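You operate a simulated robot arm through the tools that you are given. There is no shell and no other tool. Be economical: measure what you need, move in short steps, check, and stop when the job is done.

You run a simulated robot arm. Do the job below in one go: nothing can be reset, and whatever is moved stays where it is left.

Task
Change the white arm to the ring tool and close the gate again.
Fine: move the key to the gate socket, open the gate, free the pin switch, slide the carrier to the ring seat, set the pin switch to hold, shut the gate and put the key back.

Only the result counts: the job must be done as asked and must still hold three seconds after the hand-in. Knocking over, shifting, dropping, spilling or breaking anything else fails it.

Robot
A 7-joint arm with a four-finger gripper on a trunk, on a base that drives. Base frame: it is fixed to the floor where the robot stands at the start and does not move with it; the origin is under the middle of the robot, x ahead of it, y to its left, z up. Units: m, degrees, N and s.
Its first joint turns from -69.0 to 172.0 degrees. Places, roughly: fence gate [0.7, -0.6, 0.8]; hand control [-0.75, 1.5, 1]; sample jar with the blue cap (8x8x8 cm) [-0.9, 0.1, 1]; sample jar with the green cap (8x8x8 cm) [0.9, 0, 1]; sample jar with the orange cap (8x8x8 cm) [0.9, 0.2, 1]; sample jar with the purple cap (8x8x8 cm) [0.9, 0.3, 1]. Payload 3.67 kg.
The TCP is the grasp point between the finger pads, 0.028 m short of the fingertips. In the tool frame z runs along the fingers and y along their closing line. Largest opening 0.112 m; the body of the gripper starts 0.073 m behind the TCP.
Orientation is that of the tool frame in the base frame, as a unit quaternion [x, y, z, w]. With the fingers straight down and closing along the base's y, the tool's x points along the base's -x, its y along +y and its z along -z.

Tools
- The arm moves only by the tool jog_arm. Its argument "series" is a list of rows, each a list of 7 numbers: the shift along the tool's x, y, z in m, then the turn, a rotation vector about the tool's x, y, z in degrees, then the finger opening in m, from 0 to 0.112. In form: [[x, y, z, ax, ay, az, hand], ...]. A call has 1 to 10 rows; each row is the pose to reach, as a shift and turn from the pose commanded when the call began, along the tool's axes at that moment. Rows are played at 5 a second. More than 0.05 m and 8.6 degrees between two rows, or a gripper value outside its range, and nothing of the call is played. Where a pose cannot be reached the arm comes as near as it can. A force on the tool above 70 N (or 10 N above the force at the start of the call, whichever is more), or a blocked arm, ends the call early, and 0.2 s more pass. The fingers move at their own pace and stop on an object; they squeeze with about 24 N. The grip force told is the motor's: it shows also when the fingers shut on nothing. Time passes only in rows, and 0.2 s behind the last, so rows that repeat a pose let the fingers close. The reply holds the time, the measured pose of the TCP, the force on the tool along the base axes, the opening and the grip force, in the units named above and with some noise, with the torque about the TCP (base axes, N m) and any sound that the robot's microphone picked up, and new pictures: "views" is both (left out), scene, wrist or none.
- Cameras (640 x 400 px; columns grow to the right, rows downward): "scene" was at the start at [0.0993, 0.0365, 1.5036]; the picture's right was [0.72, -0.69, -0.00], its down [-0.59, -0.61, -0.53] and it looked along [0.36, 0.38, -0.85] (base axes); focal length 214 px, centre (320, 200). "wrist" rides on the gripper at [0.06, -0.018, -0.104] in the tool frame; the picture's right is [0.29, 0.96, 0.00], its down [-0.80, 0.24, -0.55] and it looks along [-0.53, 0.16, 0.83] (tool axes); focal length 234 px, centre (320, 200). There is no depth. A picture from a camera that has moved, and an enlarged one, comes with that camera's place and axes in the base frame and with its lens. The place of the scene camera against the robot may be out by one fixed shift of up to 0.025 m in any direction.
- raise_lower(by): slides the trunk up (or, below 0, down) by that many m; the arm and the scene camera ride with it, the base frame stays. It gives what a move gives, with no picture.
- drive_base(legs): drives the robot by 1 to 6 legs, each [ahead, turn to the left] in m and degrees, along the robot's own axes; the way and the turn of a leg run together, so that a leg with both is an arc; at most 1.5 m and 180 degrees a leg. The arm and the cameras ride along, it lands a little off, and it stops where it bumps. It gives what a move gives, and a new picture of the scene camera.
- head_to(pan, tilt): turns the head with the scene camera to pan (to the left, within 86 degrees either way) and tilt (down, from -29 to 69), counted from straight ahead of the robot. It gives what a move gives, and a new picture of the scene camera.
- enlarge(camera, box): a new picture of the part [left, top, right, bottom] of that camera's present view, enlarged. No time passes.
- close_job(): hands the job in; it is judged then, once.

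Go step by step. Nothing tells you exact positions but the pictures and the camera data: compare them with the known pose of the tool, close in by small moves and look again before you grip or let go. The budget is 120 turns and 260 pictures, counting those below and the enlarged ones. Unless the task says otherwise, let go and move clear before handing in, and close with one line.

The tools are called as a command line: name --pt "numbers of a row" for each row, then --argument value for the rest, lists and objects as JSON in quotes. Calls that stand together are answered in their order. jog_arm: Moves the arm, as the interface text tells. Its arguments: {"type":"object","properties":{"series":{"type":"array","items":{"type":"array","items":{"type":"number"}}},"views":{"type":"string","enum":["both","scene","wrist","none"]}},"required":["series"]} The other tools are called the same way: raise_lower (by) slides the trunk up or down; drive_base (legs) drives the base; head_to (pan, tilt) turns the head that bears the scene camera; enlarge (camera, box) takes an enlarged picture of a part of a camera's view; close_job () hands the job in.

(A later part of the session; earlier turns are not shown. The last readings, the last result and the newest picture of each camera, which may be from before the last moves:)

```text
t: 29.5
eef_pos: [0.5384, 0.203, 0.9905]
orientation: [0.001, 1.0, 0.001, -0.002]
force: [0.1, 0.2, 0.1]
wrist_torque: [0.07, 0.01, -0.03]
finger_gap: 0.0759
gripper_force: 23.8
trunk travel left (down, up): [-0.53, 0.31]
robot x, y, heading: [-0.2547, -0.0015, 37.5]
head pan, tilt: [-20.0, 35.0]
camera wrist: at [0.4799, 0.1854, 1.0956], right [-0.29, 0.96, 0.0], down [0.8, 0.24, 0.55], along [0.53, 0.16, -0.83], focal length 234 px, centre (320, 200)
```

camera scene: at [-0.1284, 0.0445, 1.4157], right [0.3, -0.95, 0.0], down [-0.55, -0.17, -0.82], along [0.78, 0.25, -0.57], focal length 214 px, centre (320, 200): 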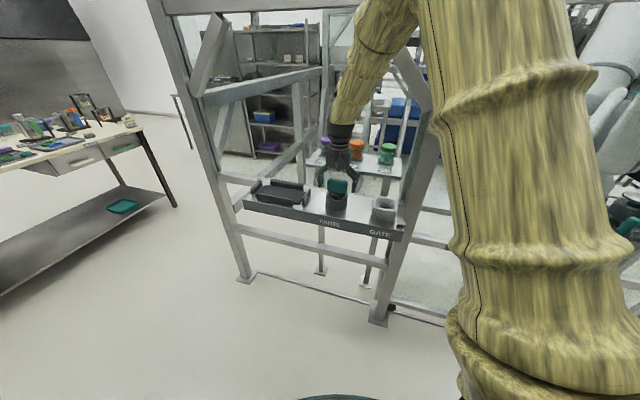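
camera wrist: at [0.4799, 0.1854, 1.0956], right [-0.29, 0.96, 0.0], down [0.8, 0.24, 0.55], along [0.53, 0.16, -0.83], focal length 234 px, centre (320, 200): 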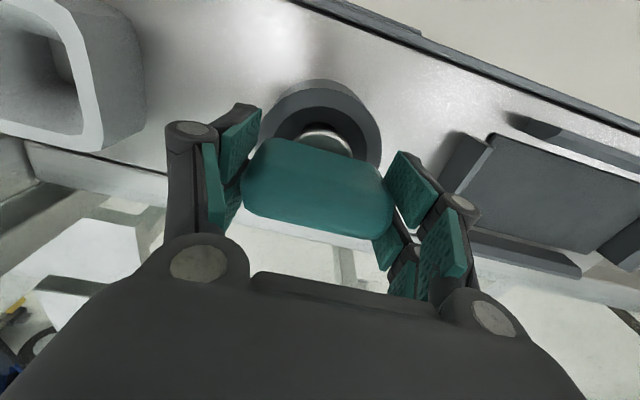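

Gripped (gap 7.6 cm). Lifting straight up.

jog_arm --pt "0 0 -0.02 0 0 0 0.05" --pt "0 0 -0.04 0 0 0 0.05" --pt "0 0 -0.06 0 0 0 0.05" --pt "0 0 -0.09 0 0 0 0.05" --views "both"

enlarge --camera "scene" --box '[280, 120, 440, 220]'

```text
t: 30.5
eef_pos: [0.5378, 0.2033, 1.0828]
orientation: [0.0, 1.0, 0.001, -0.001]
force: [0.4, -0.3, -1.4]
wrist_torque: [0.0, -0.03, 0.02]
finger_gap: 0.0759
gripper_force: 24.1
trunk travel left (down, up): [-0.53, 0.31]
robot x, y, heading: [-0.2563, -0.0, 37.7]
head pan, tilt: [-20.0, 35.0]
camera scene: at [-0.1294, 0.0442, 1.4158], right [0.3, -0.95, 0.0], down [-0.55, -0.17, -0.82], along [0.78, 0.25, -0.57], focal length 214 px, centre (320, 200)
camera wrist: at [0.4793, 0.1857, 1.1864], right [-0.29, 0.96, 0.0], down [0.8, 0.24, 0.55], along [0.53, 0.16, -0.83], focal length 234 px, centre (320, 200)
```

scene: 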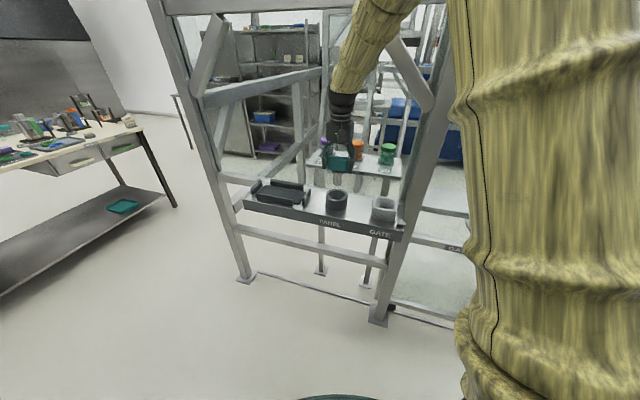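
wrist: 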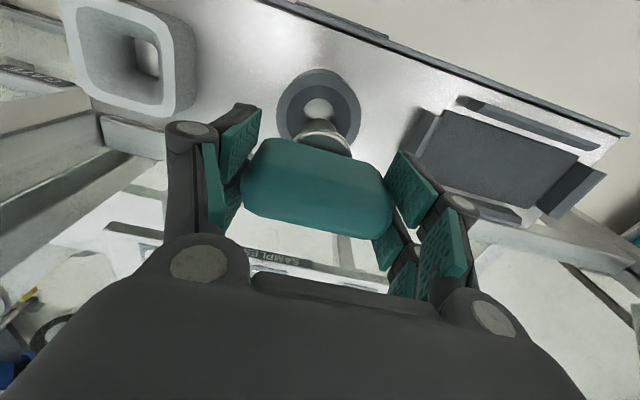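

```text
4.00 times, centred on (360, 170) of scene
camera zoom: at [-0.1294, 0.0442, 1.4158], right [0.3, -0.95, 0.0], down [-0.55, -0.17, -0.82], along [0.78, 0.25, -0.57], focal length 858 px, centre (160, 320)
```

zoom: 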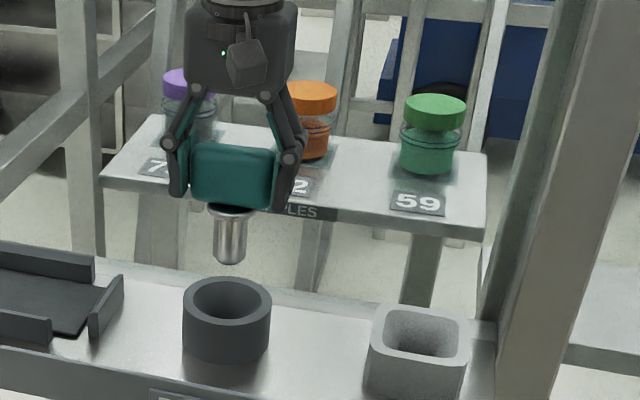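

Key is out and hangs straight. Moving it over the GATE socket at height.

jog_arm --pt "0 -0.04 0 0 0 0 0.05" --pt "0 -0.08 0 0 0 0 0.05" --pt "0 -0.12 0 0 0 0 0.05" --pt "-0.002 -0.16 0 0 0 0 0.05" --pt "-0.004 -0.188 0 0 0 0 0.05" --views "both"

enlarge --camera "scene" --box '[300, 120, 460, 220]'

enlarge --camera "wrist" --box '[200, 20, 440, 240]'

```text
t: 31.7
eef_pos: [0.5438, 0.0147, 1.0801]
orientation: [0.0, 1.0, 0.0, -0.002]
force: [0.0, 0.1, -3.0]
wrist_torque: [0.01, -0.01, 0.0]
finger_gap: 0.076
gripper_force: 23.8
trunk travel left (down, up): [-0.53, 0.31]
robot x, y, heading: [-0.2535, 0.0006, 37.6]
head pan, tilt: [-20.0, 35.0]
camera scene: at [-0.1285, 0.0435, 1.4157], right [0.3, -0.95, 0.0], down [-0.55, -0.17, -0.82], along [0.78, 0.25, -0.57], focal length 214 px, centre (320, 200)
camera wrist: at [0.4849, -0.0028, 1.1849], right [-0.29, 0.96, 0.0], down [0.8, 0.24, 0.55], along [0.53, 0.16, -0.83], focal length 234 px, centre (320, 200)
```

scene: 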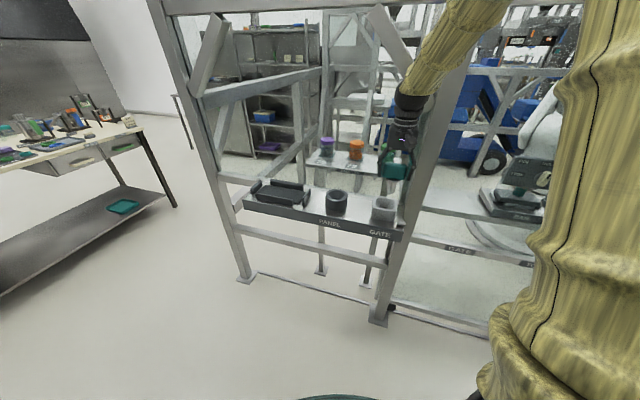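
wrist: 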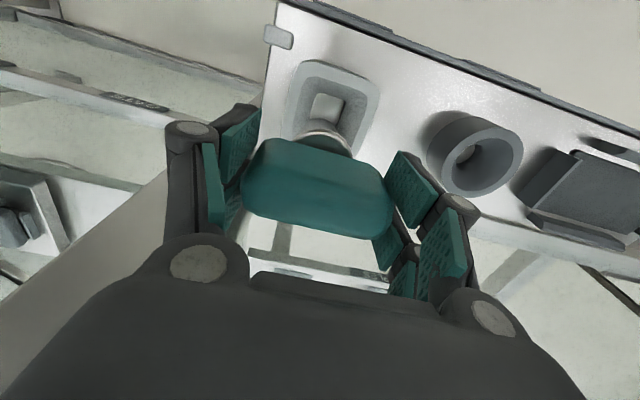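

```text
4.00 times, centred on (380, 170) of scene
camera zoom: at [-0.1285, 0.0435, 1.4157], right [0.3, -0.95, 0.0], down [-0.55, -0.17, -0.82], along [0.78, 0.25, -0.57], focal length 858 px, centre (80, 320)
```

zoom: 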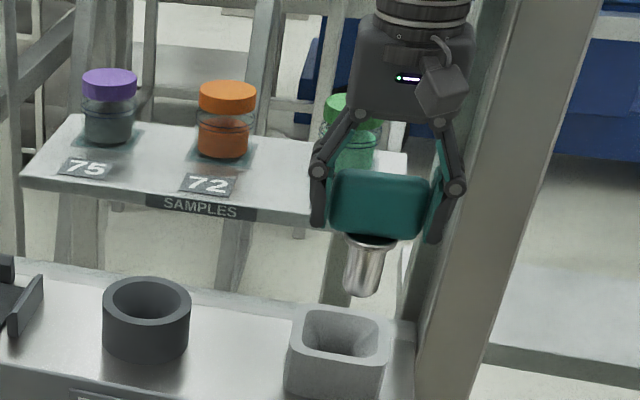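

```text
1.82 times, centred on (320, 130) of wrist
camera zoom: at [0.4849, -0.0028, 1.1849], right [-0.29, 0.96, 0.0], down [0.8, 0.24, 0.55], along [0.53, 0.16, -0.83], focal length 426 px, centre (320, 327)
```

zoom: 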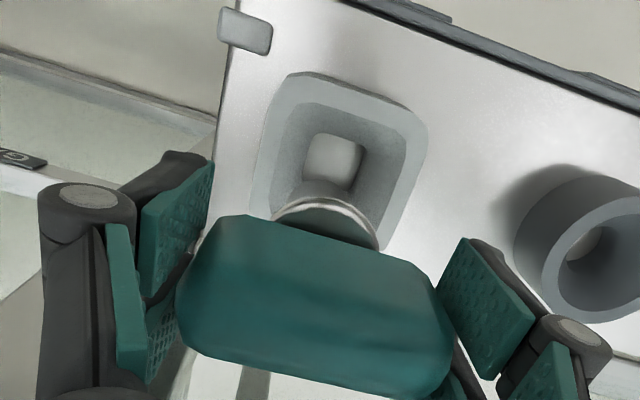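

Rim centre seems ≈1 cm to the left (+y) of the key. Adjusting and lowering to just above the rim.

jog_arm --pt "0.005 0.0113 0 0 0 0 0.05" --pt "0.005 0.0113 0.02 0 0 0 0.05" --pt "0.005 0.0113 0.032 0 0 0 0.05" --views "wrist"

enlarge --camera "scene" --box '[330, 140, 450, 230]'

enlarge --camera "wrist" --box '[240, 20, 440, 160]'

```text
t: 32.5
eef_pos: [0.5384, 0.0274, 1.0489]
orientation: [0.001, 1.0, 0.001, -0.001]
force: [-0.7, 0.1, -2.0]
wrist_torque: [-0.01, -0.01, -0.02]
finger_gap: 0.076
gripper_force: 24.0
trunk travel left (down, up): [-0.53, 0.31]
robot x, y, heading: [-0.2521, -0.0011, 37.8]
head pan, tilt: [-20.0, 35.0]
camera wrist: at [0.4792, 0.01, 1.1534], right [-0.29, 0.96, 0.0], down [0.8, 0.24, 0.55], along [0.53, 0.16, -0.83], focal length 234 px, centre (320, 200)
```

wrist: 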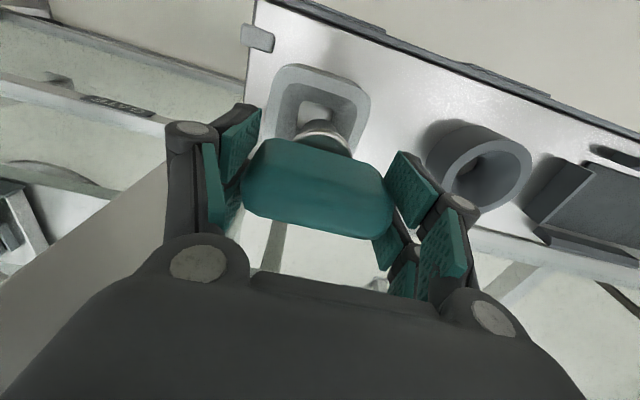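

```text
4.44 times, centred on (390, 185) of scene
camera zoom: at [-0.1289, 0.0445, 1.4158], right [0.3, -0.95, 0.0], down [-0.55, -0.17, -0.82], along [0.78, 0.25, -0.57], focal length 953 px, centre (9, 267)
```

zoom: 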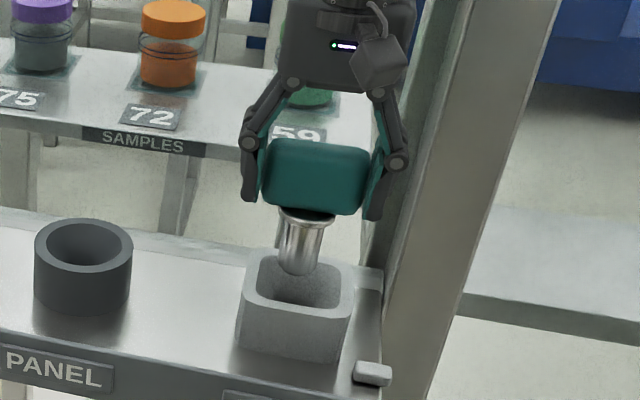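

```text
2.86 times, centred on (340, 90) of wrist
camera zoom: at [0.4792, 0.01, 1.1534], right [-0.29, 0.96, 0.0], down [0.8, 0.24, 0.55], along [0.53, 0.16, -0.83], focal length 669 px, centre (263, 514)
```

zoom: 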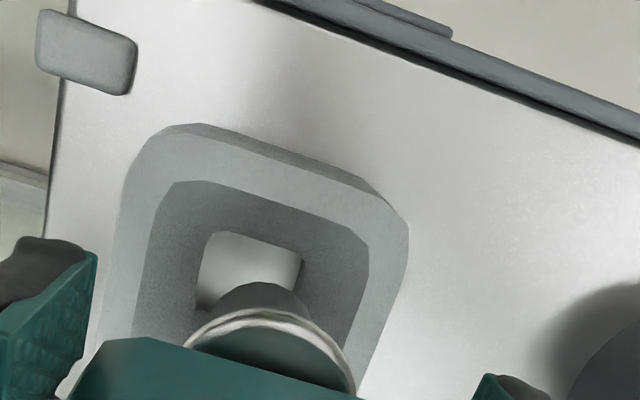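

Slight correction (−4 mm y, −2 mm x), then lowering into the socket watching the force.

jog_arm --pt "0.002 -0.0045 0 0 0 0 0.05" --pt "0.002 -0.0045 0.012 0 0 0 0.05" --pt "0.002 -0.0045 0.024 0 0 0 0.05" --pt "0.002 -0.0045 0.034 0 0 0 0.05" --views "wrist"

enlarge --camera "scene" --box '[330, 140, 450, 230]'

```text
t: 33.5
eef_pos: [0.5367, 0.0221, 1.0142]
orientation: [0.001, 1.0, 0.001, -0.002]
force: [0.1, 0.3, -2.1]
wrist_torque: [0.02, 0.01, 0.0]
finger_gap: 0.076
gripper_force: 23.6
trunk travel left (down, up): [-0.53, 0.31]
robot x, y, heading: [-0.2603, 0.0001, 37.7]
head pan, tilt: [-20.0, 35.0]
camera wrist: at [0.4773, 0.005, 1.1188], right [-0.29, 0.96, 0.0], down [0.8, 0.24, 0.55], along [0.53, 0.16, -0.83], focal length 234 px, centre (320, 200)
```

wrist: 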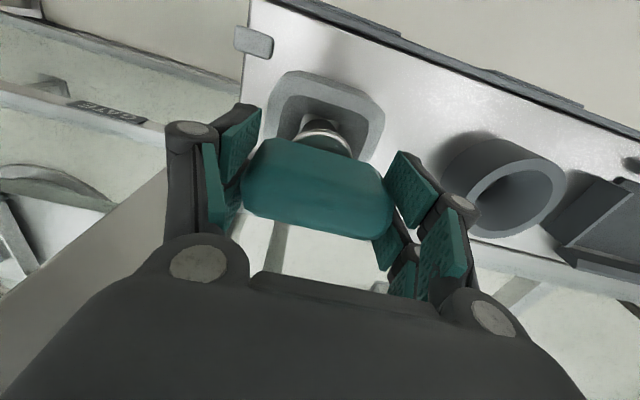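

```text
4.44 times, centred on (390, 185) of scene
camera zoom: at [-0.128, 0.0443, 1.4157], right [0.3, -0.95, 0.0], down [-0.55, -0.17, -0.82], along [0.78, 0.25, -0.57], focal length 953 px, centre (9, 267)
```

zoom: 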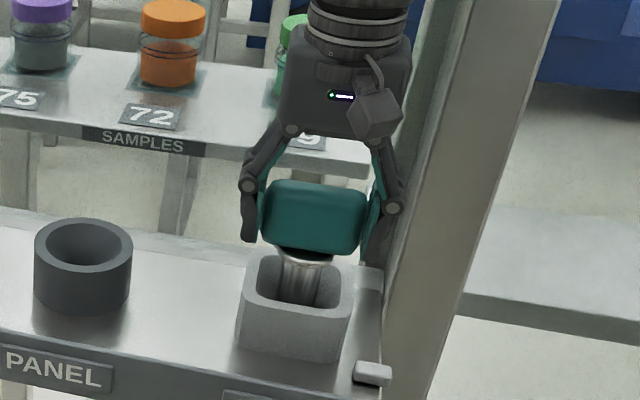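

Shaft is inside, centred. Continue down.

jog_arm --pt "0 0 0.008 0 0 0 0.05" --pt "0 0 0.015 0 0 0 0.05" --pt "0 0 0.021 0 0 0 0.05" --pt "0 0 0.024 0 0 0 0.05" --views "wrist"

enlarge --camera "scene" --box '[330, 140, 450, 230]'

```text
t: 34.5
eef_pos: [0.5369, 0.0219, 0.9911]
orientation: [0.0, 1.0, 0.001, -0.001]
force: [0.7, -1.0, 0.1]
wrist_torque: [0.0, -0.02, 0.0]
finger_gap: 0.076
gripper_force: 23.5
trunk travel left (down, up): [-0.53, 0.31]
robot x, y, heading: [-0.2532, -0.0025, 37.9]
head pan, tilt: [-20.0, 35.0]
camera wrist: at [0.4773, 0.0048, 1.0955], right [-0.29, 0.96, 0.0], down [0.8, 0.24, 0.55], along [0.53, 0.16, -0.83], focal length 234 px, centre (320, 200)
```

wrist: 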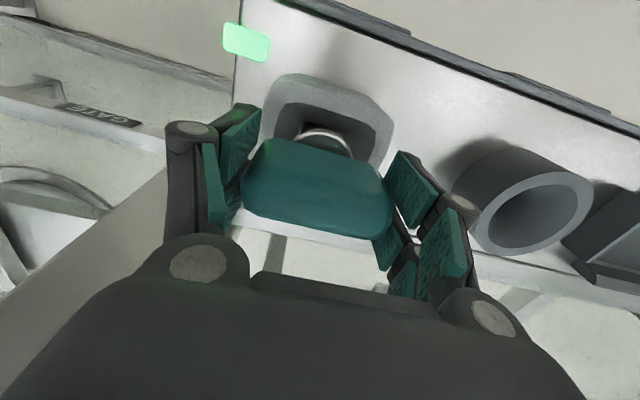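

```text
4.44 times, centred on (390, 185) of scene
camera zoom: at [-0.1286, 0.0443, 1.4158], right [0.3, -0.95, 0.0], down [-0.55, -0.17, -0.82], along [0.78, 0.25, -0.57], focal length 953 px, centre (9, 267)
```

zoom: 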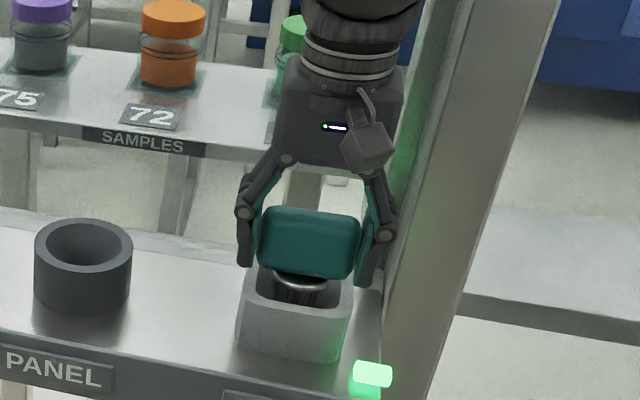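

The green lamp lights: the key is seated in the GATE socket. Letting go and rising.

jog_arm --pt "0 0 0 0 0 0 0.09" --pt "0 0 0 0 0 0 0.112" --pt "0 0 0 0 0 0 0.112" --pt "0 0 -0.04 0 0 0 0.112" --pt "0 0 -0.08 0 0 0 0.112" --pt "0 0 -0.12 0 0 0 0.112" --pt "0.04 0 -0.14 0 0 0 0.112" --pt "0.08 0 -0.14 0 0 0 0.112" --views "both"

```text
t: 36.3
eef_pos: [0.4556, 0.0235, 1.131]
orientation: [0.0, 1.0, 0.001, -0.001]
force: [-0.8, 0.5, 0.7]
wrist_torque: [-0.02, -0.02, 0.02]
finger_gap: 0.112
gripper_force: 0.0
trunk travel left (down, up): [-0.53, 0.31]
robot x, y, heading: [-0.2554, 0.0005, 37.5]
head pan, tilt: [-20.0, 35.0]
camera scene: at [-0.1297, 0.0448, 1.4158], right [0.3, -0.95, 0.0], down [-0.55, -0.17, -0.82], along [0.78, 0.25, -0.57], focal length 214 px, centre (320, 200)
camera wrist: at [0.3965, 0.0059, 1.2363], right [-0.29, 0.96, 0.0], down [0.8, 0.24, 0.55], along [0.53, 0.16, -0.83], focal length 234 px, centre (320, 200)
```

scene: 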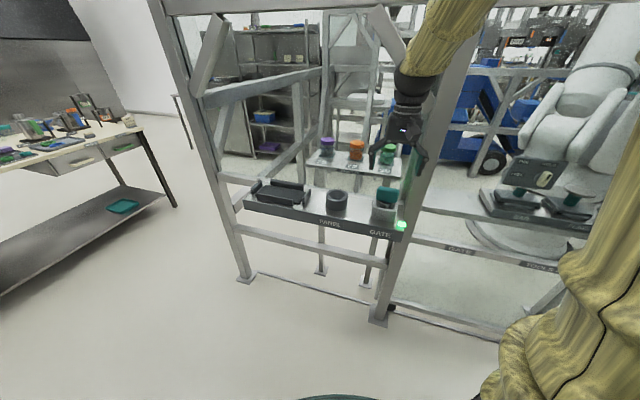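
wrist: 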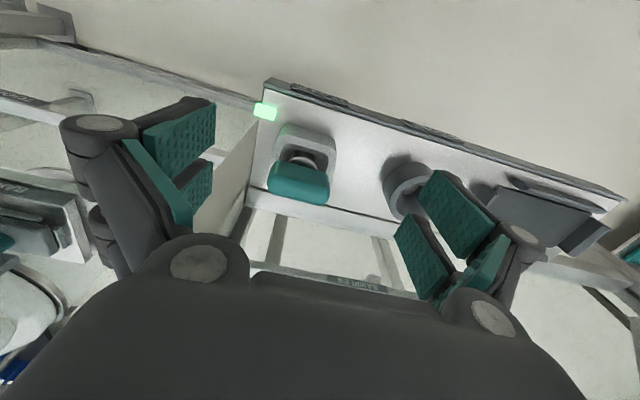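

Gate is unlocked. Next I retract the hand a bit and drive right, to stand in front of the gate.

jog_arm --pt "0.04 0 -0.02 0 0 0 0.112" --pt "0.08 0 -0.04 0 0 0 0.112" --pt "0.12 0 -0.06 0 0 0 0.112" --views "none"

drive_base --legs '[[0, -115.5], [0.5, 0], [0, 103]]'

head_to --pan -50 --tilt 30

```text
t: 37.1
eef_pos: [0.3831, -0.0101, 1.1382]
orientation: [0.021, 0.995, 0.072, -0.07]
force: [-0.4, -0.4, -0.9]
wrist_torque: [0.06, 0.07, 0.01]
finger_gap: 0.112
gripper_force: 0.1
out of reach, approached as far as the arm can: row 3
trunk travel left (down, up): [-0.53, 0.31]
robot x, y, heading: [-0.2524, 0.0015, 37.6]
head pan, tilt: [-20.0, 35.0]
stopped in row 3: the arm was blocked; the commanded pose is now the measured one
```

```text
t: 49.2
eef_pos: [0.4667, -0.636, 1.1419]
orientation: [0.13, 0.987, 0.076, -0.058]
force: [-0.4, -0.2, 1.1]
wrist_torque: [-0.02, -0.02, -0.02]
finger_gap: 0.1123
gripper_force: 0.1
trunk travel left (down, up): [-0.53, 0.31]
robot x, y, heading: [-0.1537, -0.4884, 24.7]
head pan, tilt: [-20.0, 35.0]
camera scene: at [-0.0168, -0.4701, 1.4149], right [0.12, -0.99, 0.0], down [-0.58, -0.07, -0.81], along [0.81, 0.09, -0.58], focal length 214 px, centre (320, 200)
```

scene: 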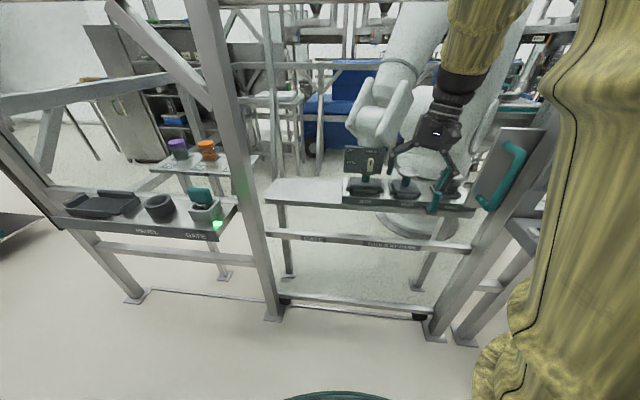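

```text
t: 50.1
eef_pos: [0.467, -0.636, 1.1429]
orientation: [0.13, 0.987, 0.076, -0.058]
force: [0.3, 0.6, 0.2]
wrist_torque: [0.01, -0.03, 0.05]
finger_gap: 0.1121
gripper_force: 0.1
trunk travel left (down, up): [-0.53, 0.31]
robot x, y, heading: [-0.1525, -0.4886, 24.8]
head pan, tilt: [-50.0, 30.0]
camera scene: at [-0.0222, -0.519, 1.4235], right [-0.43, -0.9, 0.0], down [-0.45, 0.21, -0.87], along [0.78, -0.37, -0.5], focal length 214 px, centre (320, 200)
```

scene: 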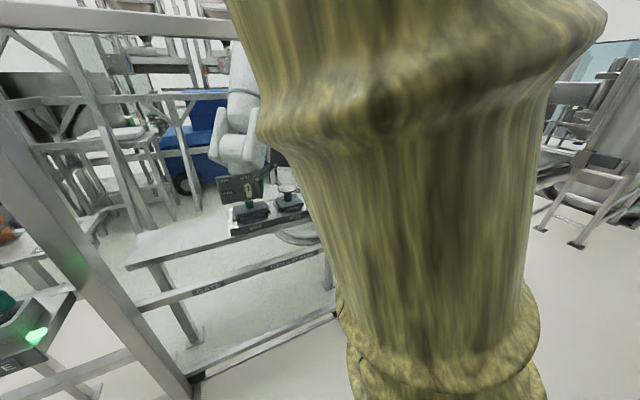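

Handle seems at about (0.58, −0.93, 1.0–1.2). I'll level the hand and bring it up near the handle for a closer look.

jog_arm --pt "0 -0.02 -0.03 2 -1.5 -3.5 0.112" --pt "-0.005 -0.04 -0.06 4 -3 -7 0.112" --pt "-0.01 -0.07 -0.09 6 -4.6 -10.5 0.112" --pt "-0.015 -0.1 -0.12 8.6 -6.6 -14.7 0.112" --pt "-0.022 -0.135 -0.145 8.6 -6.6 -14.7 0.112" --views "wrist"

head_to --pan -20 --tilt 25

```text
t: 51.3
eef_pos: [0.4659, -0.7985, 1.2631]
orientation: [0.002, 1.0, 0.001, -0.001]
force: [-0.4, -0.4, -0.2]
wrist_torque: [0.09, 0.01, -0.04]
finger_gap: 0.112
gripper_force: 0.2
trunk travel left (down, up): [-0.53, 0.31]
robot x, y, heading: [-0.1529, -0.4868, 24.7]
head pan, tilt: [-50.0, 30.0]
camera wrist: at [0.4069, -0.8145, 1.3668], right [-0.28, 0.96, 0.0], down [0.8, 0.23, 0.55], along [0.53, 0.16, -0.83], focal length 234 px, centre (320, 200)
```

wrist: 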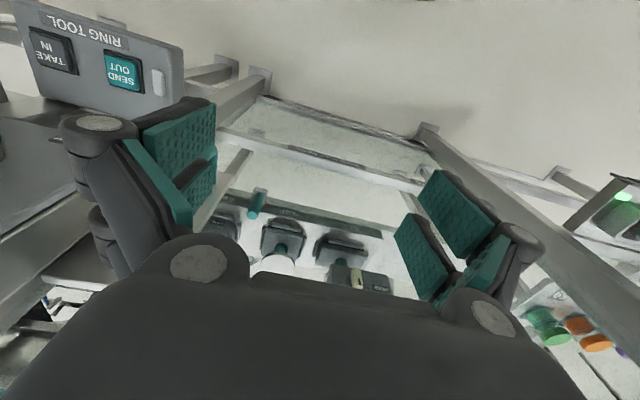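

```text
t: 52.3
eef_pos: [0.4665, -0.7941, 1.2632]
orientation: [0.003, 1.0, 0.001, -0.001]
force: [0.0, 0.7, -0.5]
wrist_torque: [0.02, 0.01, -0.01]
finger_gap: 0.112
gripper_force: 0.1
trunk travel left (down, up): [-0.53, 0.31]
robot x, y, heading: [-0.156, -0.4897, 24.8]
head pan, tilt: [-20.0, 25.0]
camera scene: at [-0.012, -0.4776, 1.4311], right [0.03, -1.0, 0.0], down [-0.43, -0.01, -0.9], along [0.9, 0.03, -0.43], focal length 214 px, centre (320, 200)
```

scene: 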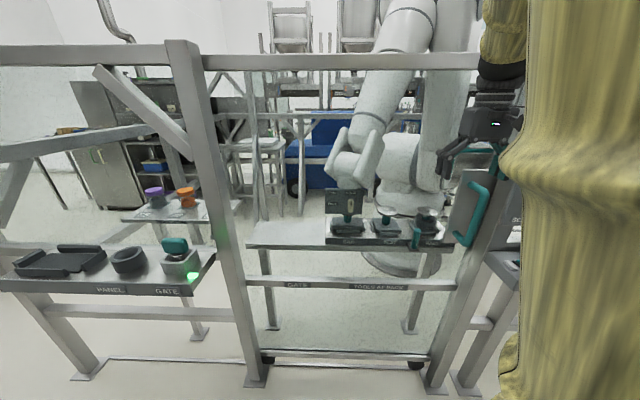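

jog_arm --pt "0.02 -0.04 0 0 0 0 0.112" --pt "0.04 -0.08 0 0 0 0 0.112" --pt "0.045 -0.12 -0.01 0 0 0 0.112" --pt "0.045 -0.145 -0.02 0 0 0 0.112" --views "both"

enlarge --camera "scene" --box '[420, 120, 540, 270]'

```text
t: 53.3
eef_pos: [0.4202, -0.939, 1.2835]
orientation: [0.003, 1.0, 0.001, -0.001]
force: [0.1, -0.2, -0.2]
wrist_torque: [-0.01, -0.01, -0.03]
finger_gap: 0.1119
gripper_force: 0.1
trunk travel left (down, up): [-0.53, 0.31]
robot x, y, heading: [-0.1519, -0.486, 24.7]
head pan, tilt: [-20.0, 25.0]
camera scene: at [-0.0121, -0.4732, 1.4315], right [0.08, -1.0, 0.0], down [-0.42, -0.03, -0.91], along [0.9, 0.07, -0.42], focal length 214 px, centre (320, 200)
camera wrist: at [0.3605, -0.956, 1.3877], right [-0.28, 0.96, 0.0], down [0.8, 0.23, 0.55], along [0.53, 0.16, -0.83], focal length 234 px, centre (320, 200)
```

scene: 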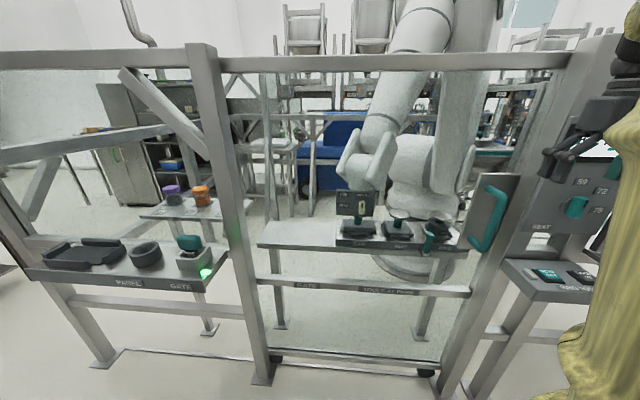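
wrist: 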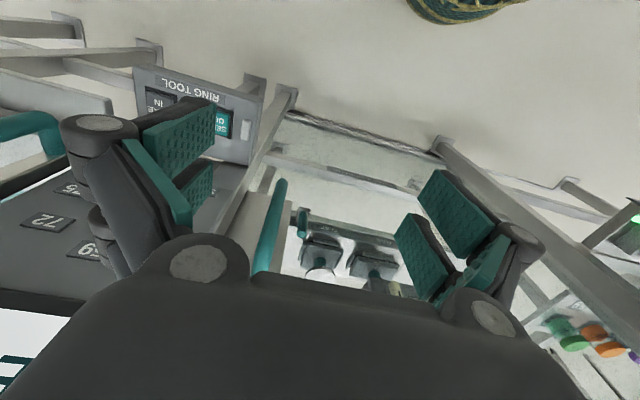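

```text
2.67 times, centred on (480, 195) of scene
camera zoom: at [-0.0121, -0.4732, 1.4315], right [0.08, -1.0, 0.0], down [-0.42, -0.03, -0.91], along [0.9, 0.07, -0.42], focal length 572 px, centre (-107, 213)
```

zoom: 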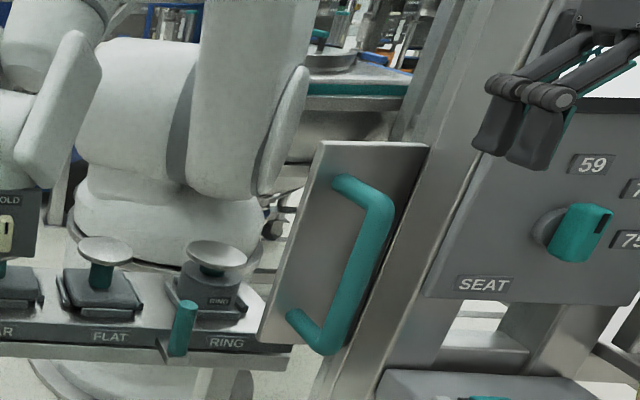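

Handle bar: vertical at (0.59, −0.961), z 0.98–1.18. I'll tilt the tool about 50° forward so the fingers straddle the bar from the front.

jog_arm --pt "0 -0.01 0 0 -8.4 0 0.112" --pt "0 -0.02 0 0 -16.8 0 0.112" --pt "0 -0.022 0.02 0 -25 0 0.112" --pt "0 -0.022 0.05 0 -33.4 0 0.112" --pt "0 -0.022 0.08 0 -41.8 0 0.112" --pt "0 -0.022 0.12 0 -50 0 0.112" --views "both"

```text
t: 54.7
eef_pos: [0.4197, -0.965, 1.1618]
orientation: [0.004, 0.907, 0.0, 0.422]
force: [-0.3, -0.5, 0.2]
wrist_torque: [-0.01, -0.03, 0.02]
finger_gap: 0.1118
gripper_force: 0.0
trunk travel left (down, up): [-0.53, 0.31]
robot x, y, heading: [-0.1509, -0.4868, 24.8]
head pan, tilt: [-20.0, 25.0]
camera scene: at [-0.0111, -0.4752, 1.4315], right [0.08, -1.0, 0.0], down [-0.42, -0.03, -0.91], along [0.9, 0.08, -0.42], focal length 214 px, centre (320, 200)
camera wrist: at [0.3026, -0.9801, 1.183], right [-0.18, 0.96, -0.22], down [0.09, 0.24, 0.97], along [0.98, 0.15, -0.13], focal length 234 px, centre (320, 200)
```

scene: 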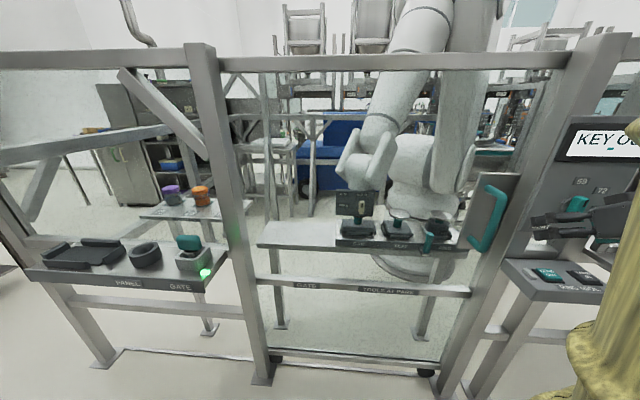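
wrist: 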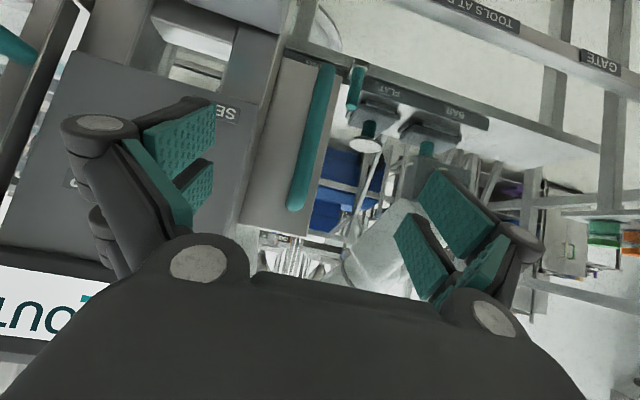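

Screen says KEY OUT, fine. Bar lies straight ahead at y≈−0.965; advancing.

jog_arm --pt "-0.015 0 0.04 0 0 0 0.112" --pt "-0.03 0 0.08 0 0 0 0.112" --pt "-0.045 0 0.12 0 0 0 0.112" --views "both"

enlarge --camera "scene" --box '[440, 150, 560, 270]'

```text
t: 55.5
eef_pos: [0.5434, -0.9649, 1.1167]
orientation: [0.004, 0.907, 0.0, 0.422]
force: [0.6, 0.5, -0.6]
wrist_torque: [0.05, 0.0, 0.03]
finger_gap: 0.112
gripper_force: 0.1
trunk travel left (down, up): [-0.53, 0.31]
robot x, y, heading: [-0.1507, -0.4897, 24.7]
head pan, tilt: [-20.0, 25.0]
camera scene: at [-0.0097, -0.4759, 1.4314], right [0.08, -1.0, 0.0], down [-0.42, -0.03, -0.91], along [0.9, 0.08, -0.42], focal length 214 px, centre (320, 200)
camera wrist: at [0.4255, -0.9808, 1.1388], right [-0.18, 0.96, -0.22], down [0.09, 0.23, 0.97], along [0.98, 0.15, -0.13], focal length 234 px, centre (320, 200)
```

scene: 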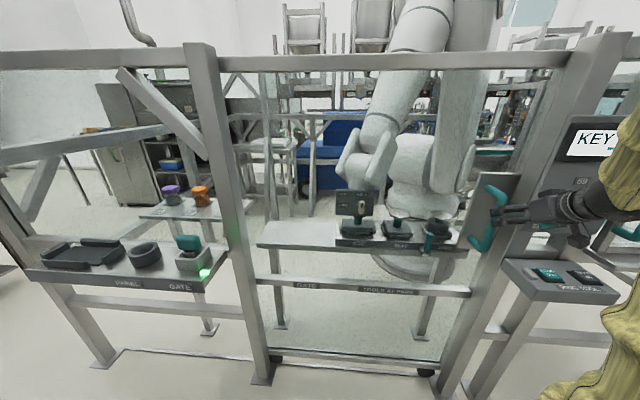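
wrist: 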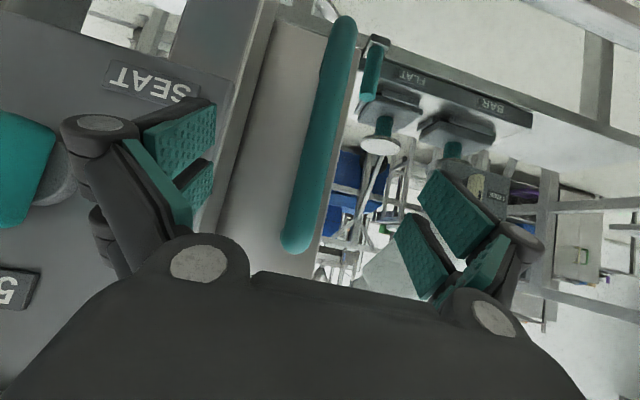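

```text
3.33 times, centred on (500, 210) of scene
camera zoom: at [-0.0097, -0.4759, 1.4314], right [0.08, -1.0, 0.0], down [-0.42, -0.03, -0.91], along [0.9, 0.08, -0.42], focal length 715 px, centre (-280, 167)
```

zoom: 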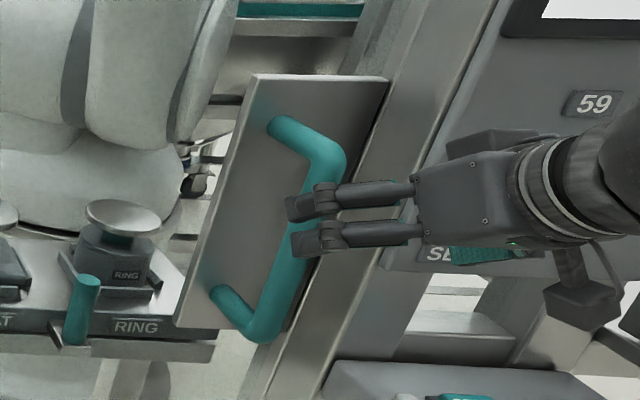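

jog_arm --pt "-0.01 -0.002 0.019 0 0 0 0.112" --pt "-0.019 -0.004 0.038 0 0 0 0.112" --views "wrist"

enlarge --camera "scene" --box '[440, 150, 560, 270]'

```text
t: 56.1
eef_pos: [0.5806, -0.9668, 1.1103]
orientation: [0.003, 0.907, -0.001, 0.422]
force: [-0.4, 0.3, 0.4]
wrist_torque: [0.0, 0.01, -0.03]
finger_gap: 0.1118
gripper_force: 0.0
trunk travel left (down, up): [-0.53, 0.31]
robot x, y, heading: [-0.1509, -0.4889, 24.7]
head pan, tilt: [-20.0, 25.0]
camera wrist: at [0.4642, -0.9829, 1.1309], right [-0.18, 0.96, -0.22], down [0.09, 0.24, 0.97], along [0.98, 0.15, -0.13], focal length 234 px, centre (320, 200)
```

wrist: 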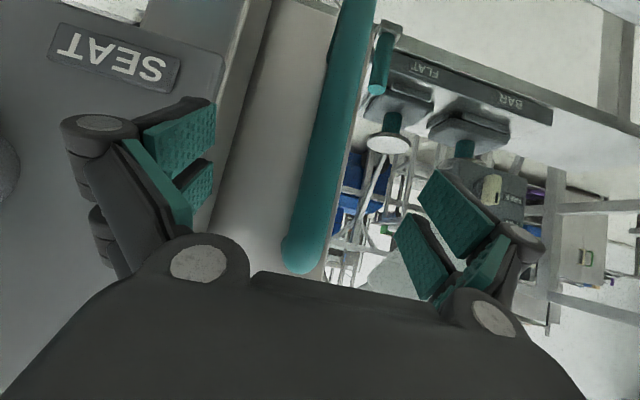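

```text
3.33 times, centred on (500, 210) of scene
camera zoom: at [-0.0121, -0.473, 1.4315], right [0.08, -1.0, 0.0], down [-0.42, -0.03, -0.91], along [0.9, 0.07, -0.42], focal length 715 px, centre (-280, 167)
```

zoom: 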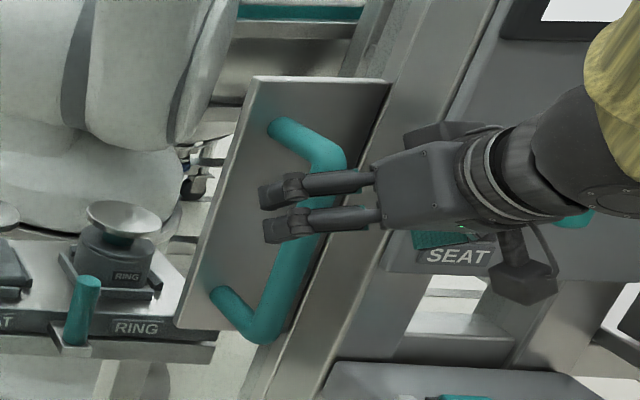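

Bar is between the fingers, now at the pads' depth. Closing.

jog_arm --pt "0 0 0.004 0 0 0 0.08" --pt "0 0 0.008 0 0 0 0.05" --pt "0 0 0.008 0 0 0 0.02" --pt "0 0 0.008 0 0 0 0.0" --pt "0 0 0.008 0 0 0 0.0" --views "wrist"

```text
t: 57.3
eef_pos: [0.5889, -0.9623, 1.1049]
orientation: [0.002, 0.907, -0.001, 0.422]
force: [-2.7, 26.0, -7.9]
wrist_torque: [0.08, -0.32, 0.87]
finger_gap: 0.0248
gripper_force: 44.7
trunk travel left (down, up): [-0.53, 0.31]
robot x, y, heading: [-0.1515, -0.4873, 24.6]
head pan, tilt: [-20.0, 25.0]
camera wrist: at [0.4708, -0.9796, 1.1263], right [-0.18, 0.96, -0.22], down [0.09, 0.24, 0.97], along [0.98, 0.16, -0.13], focal length 234 px, centre (320, 200)
```

wrist: 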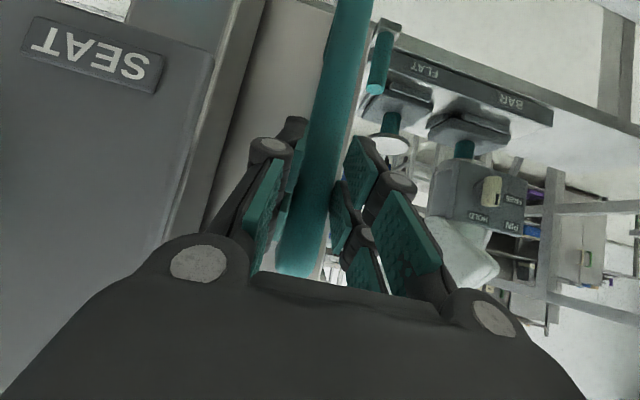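

Gripped. Sliding the gate left (+y).

jog_arm --pt "0 0.03 0.008 0 0 0 0.0" --pt "0 0.06 0.008 0 0 0 0.0" --pt "0 0.09 0.008 0 0 0 0.0" --pt "0 0.12 0.008 0 0 0 0.0" --views "scene"

```text
t: 58.3
eef_pos: [0.5923, -0.8404, 1.1036]
orientation: [0.0, 0.906, -0.001, 0.423]
force: [-29.5, 8.4, 14.9]
wrist_torque: [0.12, -0.16, 0.11]
finger_gap: 0.0248
gripper_force: 45.0
trunk travel left (down, up): [-0.53, 0.31]
robot x, y, heading: [-0.1466, -0.4884, 24.8]
head pan, tilt: [-20.0, 25.0]
camera scene: at [-0.0161, -0.4676, 1.4317], right [0.08, -1.0, 0.0], down [-0.42, -0.04, -0.91], along [0.9, 0.07, -0.42], focal length 214 px, centre (320, 200)
```

scene: 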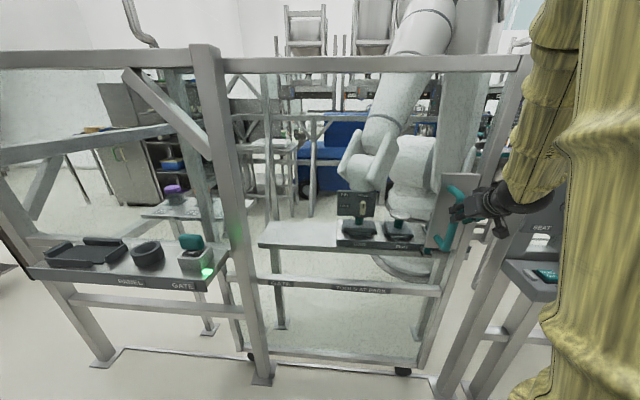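

It moves. Easing the forward press and continuing.

jog_arm --pt "0 0.03 -0.007 0 0 0 0.0" --pt "0 0.06 -0.007 0 0 0 0.0" --pt "0 0.09 -0.007 0 0 0 0.0" --pt "0 0.12 -0.007 0 0 0 0.0" --pt "0 0.15 -0.007 0 0 0 0.0" --pt "0 0.18 -0.007 0 0 0 0.0" --pt "0 0.21 -0.007 0 0 0 0.0" --pt "0 0.24 -0.007 0 0 0 0.0" --views "scene"

```text
t: 60.1
eef_pos: [0.5897, -0.6266, 1.0749]
orientation: [0.038, 0.917, 0.03, 0.395]
force: [-38.0, 6.1, -20.6]
wrist_torque: [-0.81, 0.72, 0.12]
finger_gap: 0.0256
gripper_force: 45.5
trunk travel left (down, up): [-0.53, 0.31]
robot x, y, heading: [-0.1519, -0.4893, 25.0]
head pan, tilt: [-20.0, 25.0]
camera scene: at [-0.0141, -0.47, 1.4305], right [0.08, -1.0, 0.0], down [-0.42, -0.04, -0.91], along [0.9, 0.08, -0.42], focal length 214 px, centre (320, 200)
```

scene: 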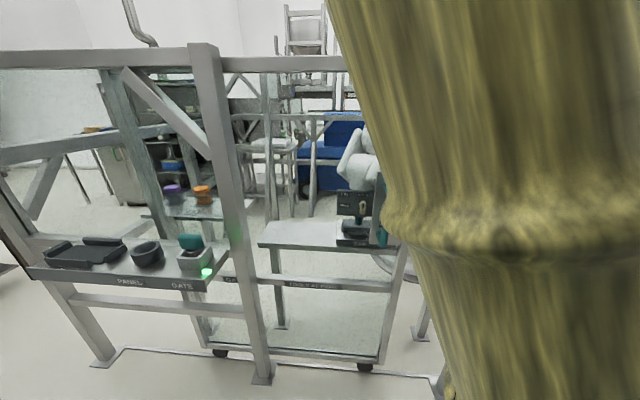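

The gate is about 0.33 m open, but the arm gets awkward. I'll let go, back off, turn the base further left and re-grip.

jog_arm --pt "0 0 0 0 0 0 0.05" --pt "0 0 0 0 0 0 0.112" --pt "0 0 0 0 0 0 0.112" --pt "0 0 -0.03 0 0 0 0.112" --pt "0 0 -0.06 0 0 0 0.112" --pt "0 0 -0.1 0 0 0 0.112" --views "both"

```text
t: 61.7
eef_pos: [0.56, -0.6357, 1.1046]
orientation: [0.029, 0.919, 0.034, 0.392]
force: [-0.1, -0.5, -0.1]
wrist_torque: [-0.01, 0.03, 0.0]
finger_gap: 0.1119
gripper_force: 0.0
out of reach, approached as far as the arm can: row 5, 6
trunk travel left (down, up): [-0.53, 0.31]
robot x, y, heading: [-0.1511, -0.4896, 24.7]
head pan, tilt: [-20.0, 25.0]
stopped in row 6: the arm was blocked; the commanded pose is now the measured one
camera scene: at [-0.0102, -0.4806, 1.4357], right [-0.01, -1.0, 0.0], down [-0.38, 0.0, -0.92], along [0.92, -0.01, -0.38], focal length 214 px, centre (320, 200)
camera wrist: at [0.4424, -0.6516, 1.1316], right [-0.17, 0.98, -0.12], down [0.16, 0.15, 0.98], along [0.97, 0.15, -0.18], focal length 234 px, centre (320, 200)
```

scene: 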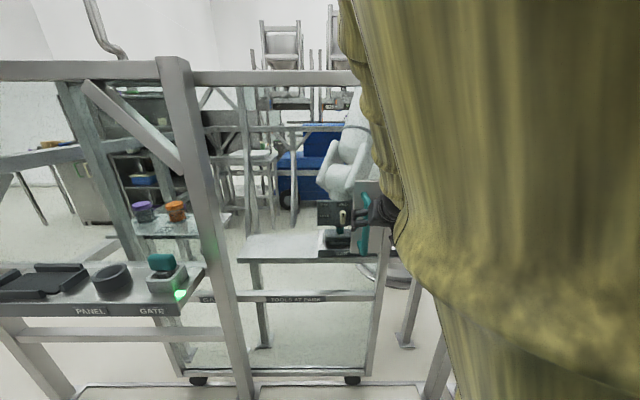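
wrist: 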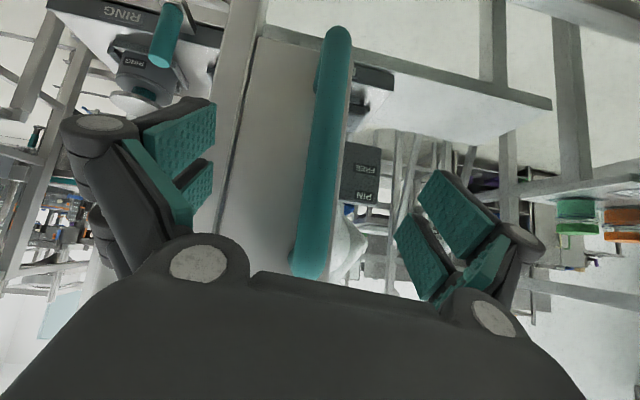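

The arm presses against its own head. I'll back the base off, then turn it left for room.

drive_base --legs '[[-0.2, 0], [0, 30], [0.13, 0]]'

```text
t: 65.6
eef_pos: [0.4307, -0.239, 1.105]
orientation: [-0.211, 0.895, 0.135, 0.369]
force: [-0.4, 0.6, 0.1]
wrist_torque: [-0.05, 0.04, -0.03]
finger_gap: 0.1118
gripper_force: 0.0
trunk travel left (down, up): [-0.53, 0.31]
robot x, y, heading: [-0.2584, -0.4673, 54.7]
head pan, tilt: [-20.0, 25.0]
camera scene: at [-0.1447, -0.391, 1.436], right [0.49, -0.87, 0.0], down [-0.33, -0.18, -0.93], along [0.81, 0.45, -0.38], focal length 214 px, centre (320, 200)
```

scene: 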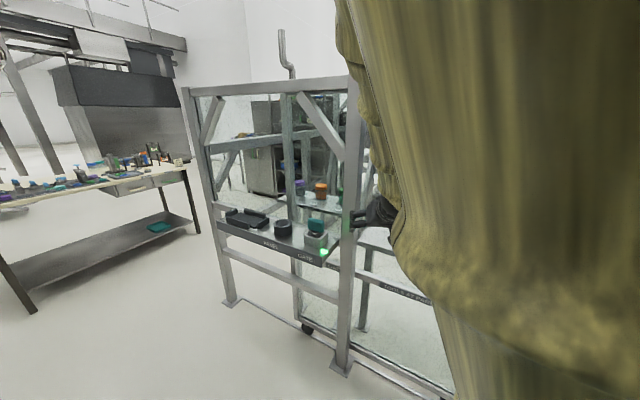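

jog_arm --pt "0.009 -0.036 -0.014 2.4 -0.1 1.6 0.112" --pt "0.018 -0.071 -0.027 4.8 -0.2 3.3 0.112" --pt "0.027 -0.106 -0.041 7.2 -0.4 4.9 0.112" --pt "0.036 -0.142 -0.054 9.6 -0.5 6.6 0.112" --pt "0.045 -0.177 -0.068 12 -0.6 8.2 0.112" --pt "0.053 -0.212 -0.082 14.3 -0.7 9.8 0.112" --pt "0.062 -0.248 -0.095 16.7 -0.8 11.5 0.112" --pt "0.071 -0.283 -0.109 19.1 -1 13.1 0.112" --pt "0.08 -0.319 -0.122 21.5 -1.1 14.8 0.112" --pt "0.0887 -0.354 -0.136 23.9 -1.2 16.4 0.112" --views "wrist"

head_to --pan -50 --tilt 25

```text
t: 67.8
eef_pos: [0.4591, -0.6287, 1.1048]
orientation: [0.002, 0.92, 0.0, 0.392]
force: [-0.8, -0.4, 0.7]
wrist_torque: [0.02, 0.01, 0.02]
finger_gap: 0.112
gripper_force: 0.2
out of reach, approached as far as the arm can: row 5, 6, 7, 8
trunk travel left (down, up): [-0.53, 0.31]
robot x, y, heading: [-0.259, -0.4677, 54.7]
head pan, tilt: [-20.0, 25.0]
camera wrist: at [0.3434, -0.646, 1.1334], right [-0.2, 0.96, -0.21], down [0.15, 0.24, 0.96], along [0.97, 0.16, -0.19], focal length 234 px, centre (320, 200)
```

wrist: 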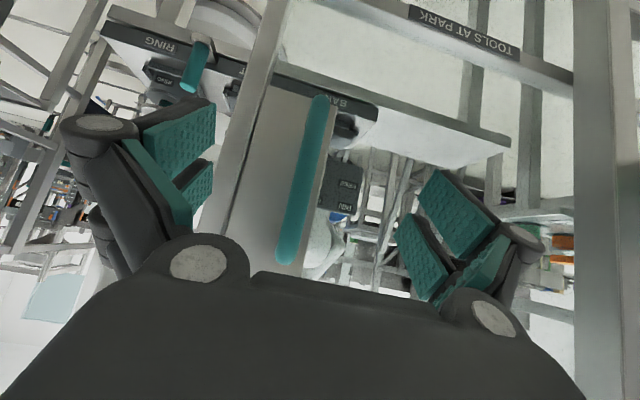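

```text
t: 68.8
eef_pos: [0.4577, -0.6275, 1.1057]
orientation: [0.002, 0.919, 0.001, 0.393]
force: [0.7, -0.5, 0.1]
wrist_torque: [0.0, -0.03, 0.02]
finger_gap: 0.1121
gripper_force: 0.1
trunk travel left (down, up): [-0.53, 0.31]
robot x, y, heading: [-0.259, -0.4653, 54.4]
head pan, tilt: [-50.0, 25.0]
camera scene: at [-0.1352, -0.4303, 1.4315], right [0.08, -1.0, 0.0], down [-0.42, -0.03, -0.91], along [0.9, 0.07, -0.42], focal length 214 px, centre (320, 200)
```

scene: 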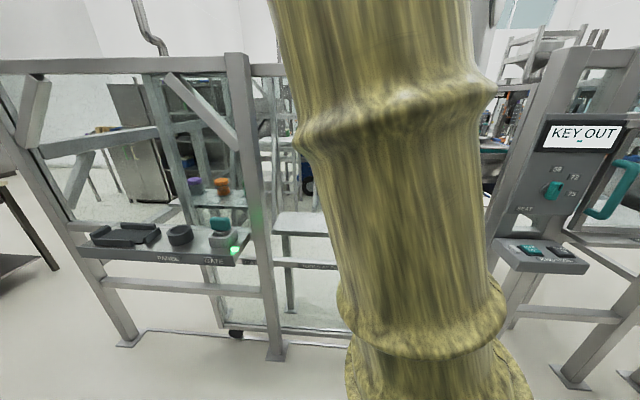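

Bar dead ahead (y≈−0.627). Advancing and gripping it.

jog_arm --pt "-0.03 0 0.031 0 0 0 0.112" --pt "-0.06 0.0 0.062 0 0 0 0.112" --pt "-0.09 0.0 0.094 0 0 0 0.112" --pt "-0.09 0.0 0.094 0 0 0 0.07" --pt "-0.09 0.0 0.094 0 0 0 0.03" --pt "-0.09 0.0 0.094 0 0 0 0.0" --pt "-0.09 0.0 0.094 0 0 0 0.0" --views "wrist"

```text
t: 70.4
eef_pos: [0.5907, -0.6294, 1.104]
orientation: [0.002, 0.92, 0.001, 0.391]
force: [6.8, 2.2, -4.0]
wrist_torque: [-0.01, -0.07, 0.08]
finger_gap: 0.0245
gripper_force: 45.0
trunk travel left (down, up): [-0.53, 0.31]
robot x, y, heading: [-0.2608, -0.4664, 54.6]
head pan, tilt: [-50.0, 25.0]
camera wrist: at [0.4746, -0.6454, 1.1327], right [-0.2, 0.96, -0.21], down [0.15, 0.24, 0.96], along [0.97, 0.16, -0.19], focal length 234 px, centre (320, 200)
```

wrist: 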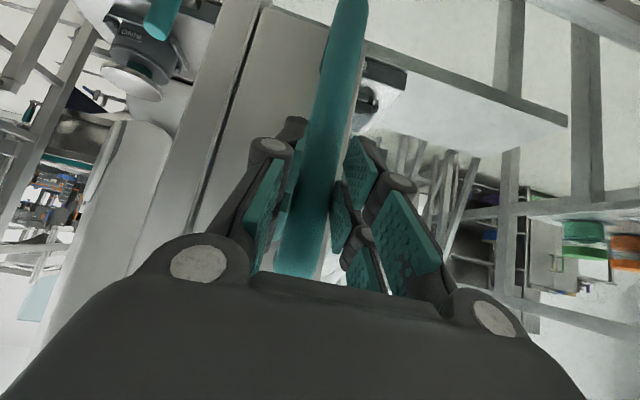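

jog_arm --pt "0 0.03 0 0 0 0 0.0" --pt "0 0.06 0 0 0 0 0.0" --pt "0 0.09 0 0 0 0 0.0" --pt "0 0.12 0 0 0 0 0.0" --pt "0 0.15 0 0 0 0 0.0" --pt "0 0.18 0 0 0 0 0.0" --pt "0 0.21 0 0 0 0 0.0" --views "scene"

```text
t: 72.0
eef_pos: [0.5901, -0.4146, 1.1033]
orientation: [-0.001, 0.92, 0.001, 0.391]
force: [3.6, 7.7, -16.6]
wrist_torque: [-0.21, 0.21, 0.14]
finger_gap: 0.0249
gripper_force: 45.2
trunk travel left (down, up): [-0.53, 0.31]
robot x, y, heading: [-0.2574, -0.4657, 54.4]
head pan, tilt: [-50.0, 25.0]
camera scene: at [-0.133, -0.4274, 1.4311], right [0.08, -1.0, 0.0], down [-0.42, -0.04, -0.91], along [0.9, 0.07, -0.42], focal length 214 px, centre (320, 200)
```

scene: 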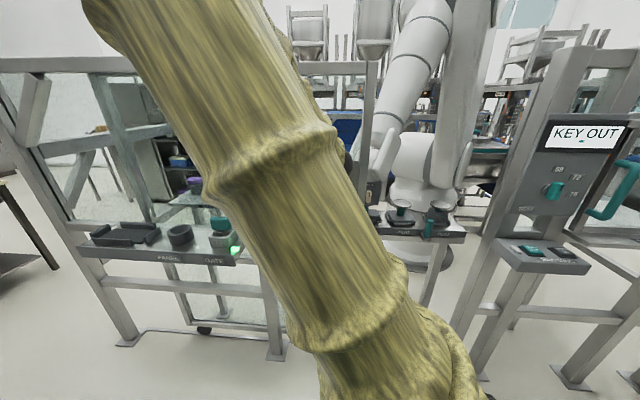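

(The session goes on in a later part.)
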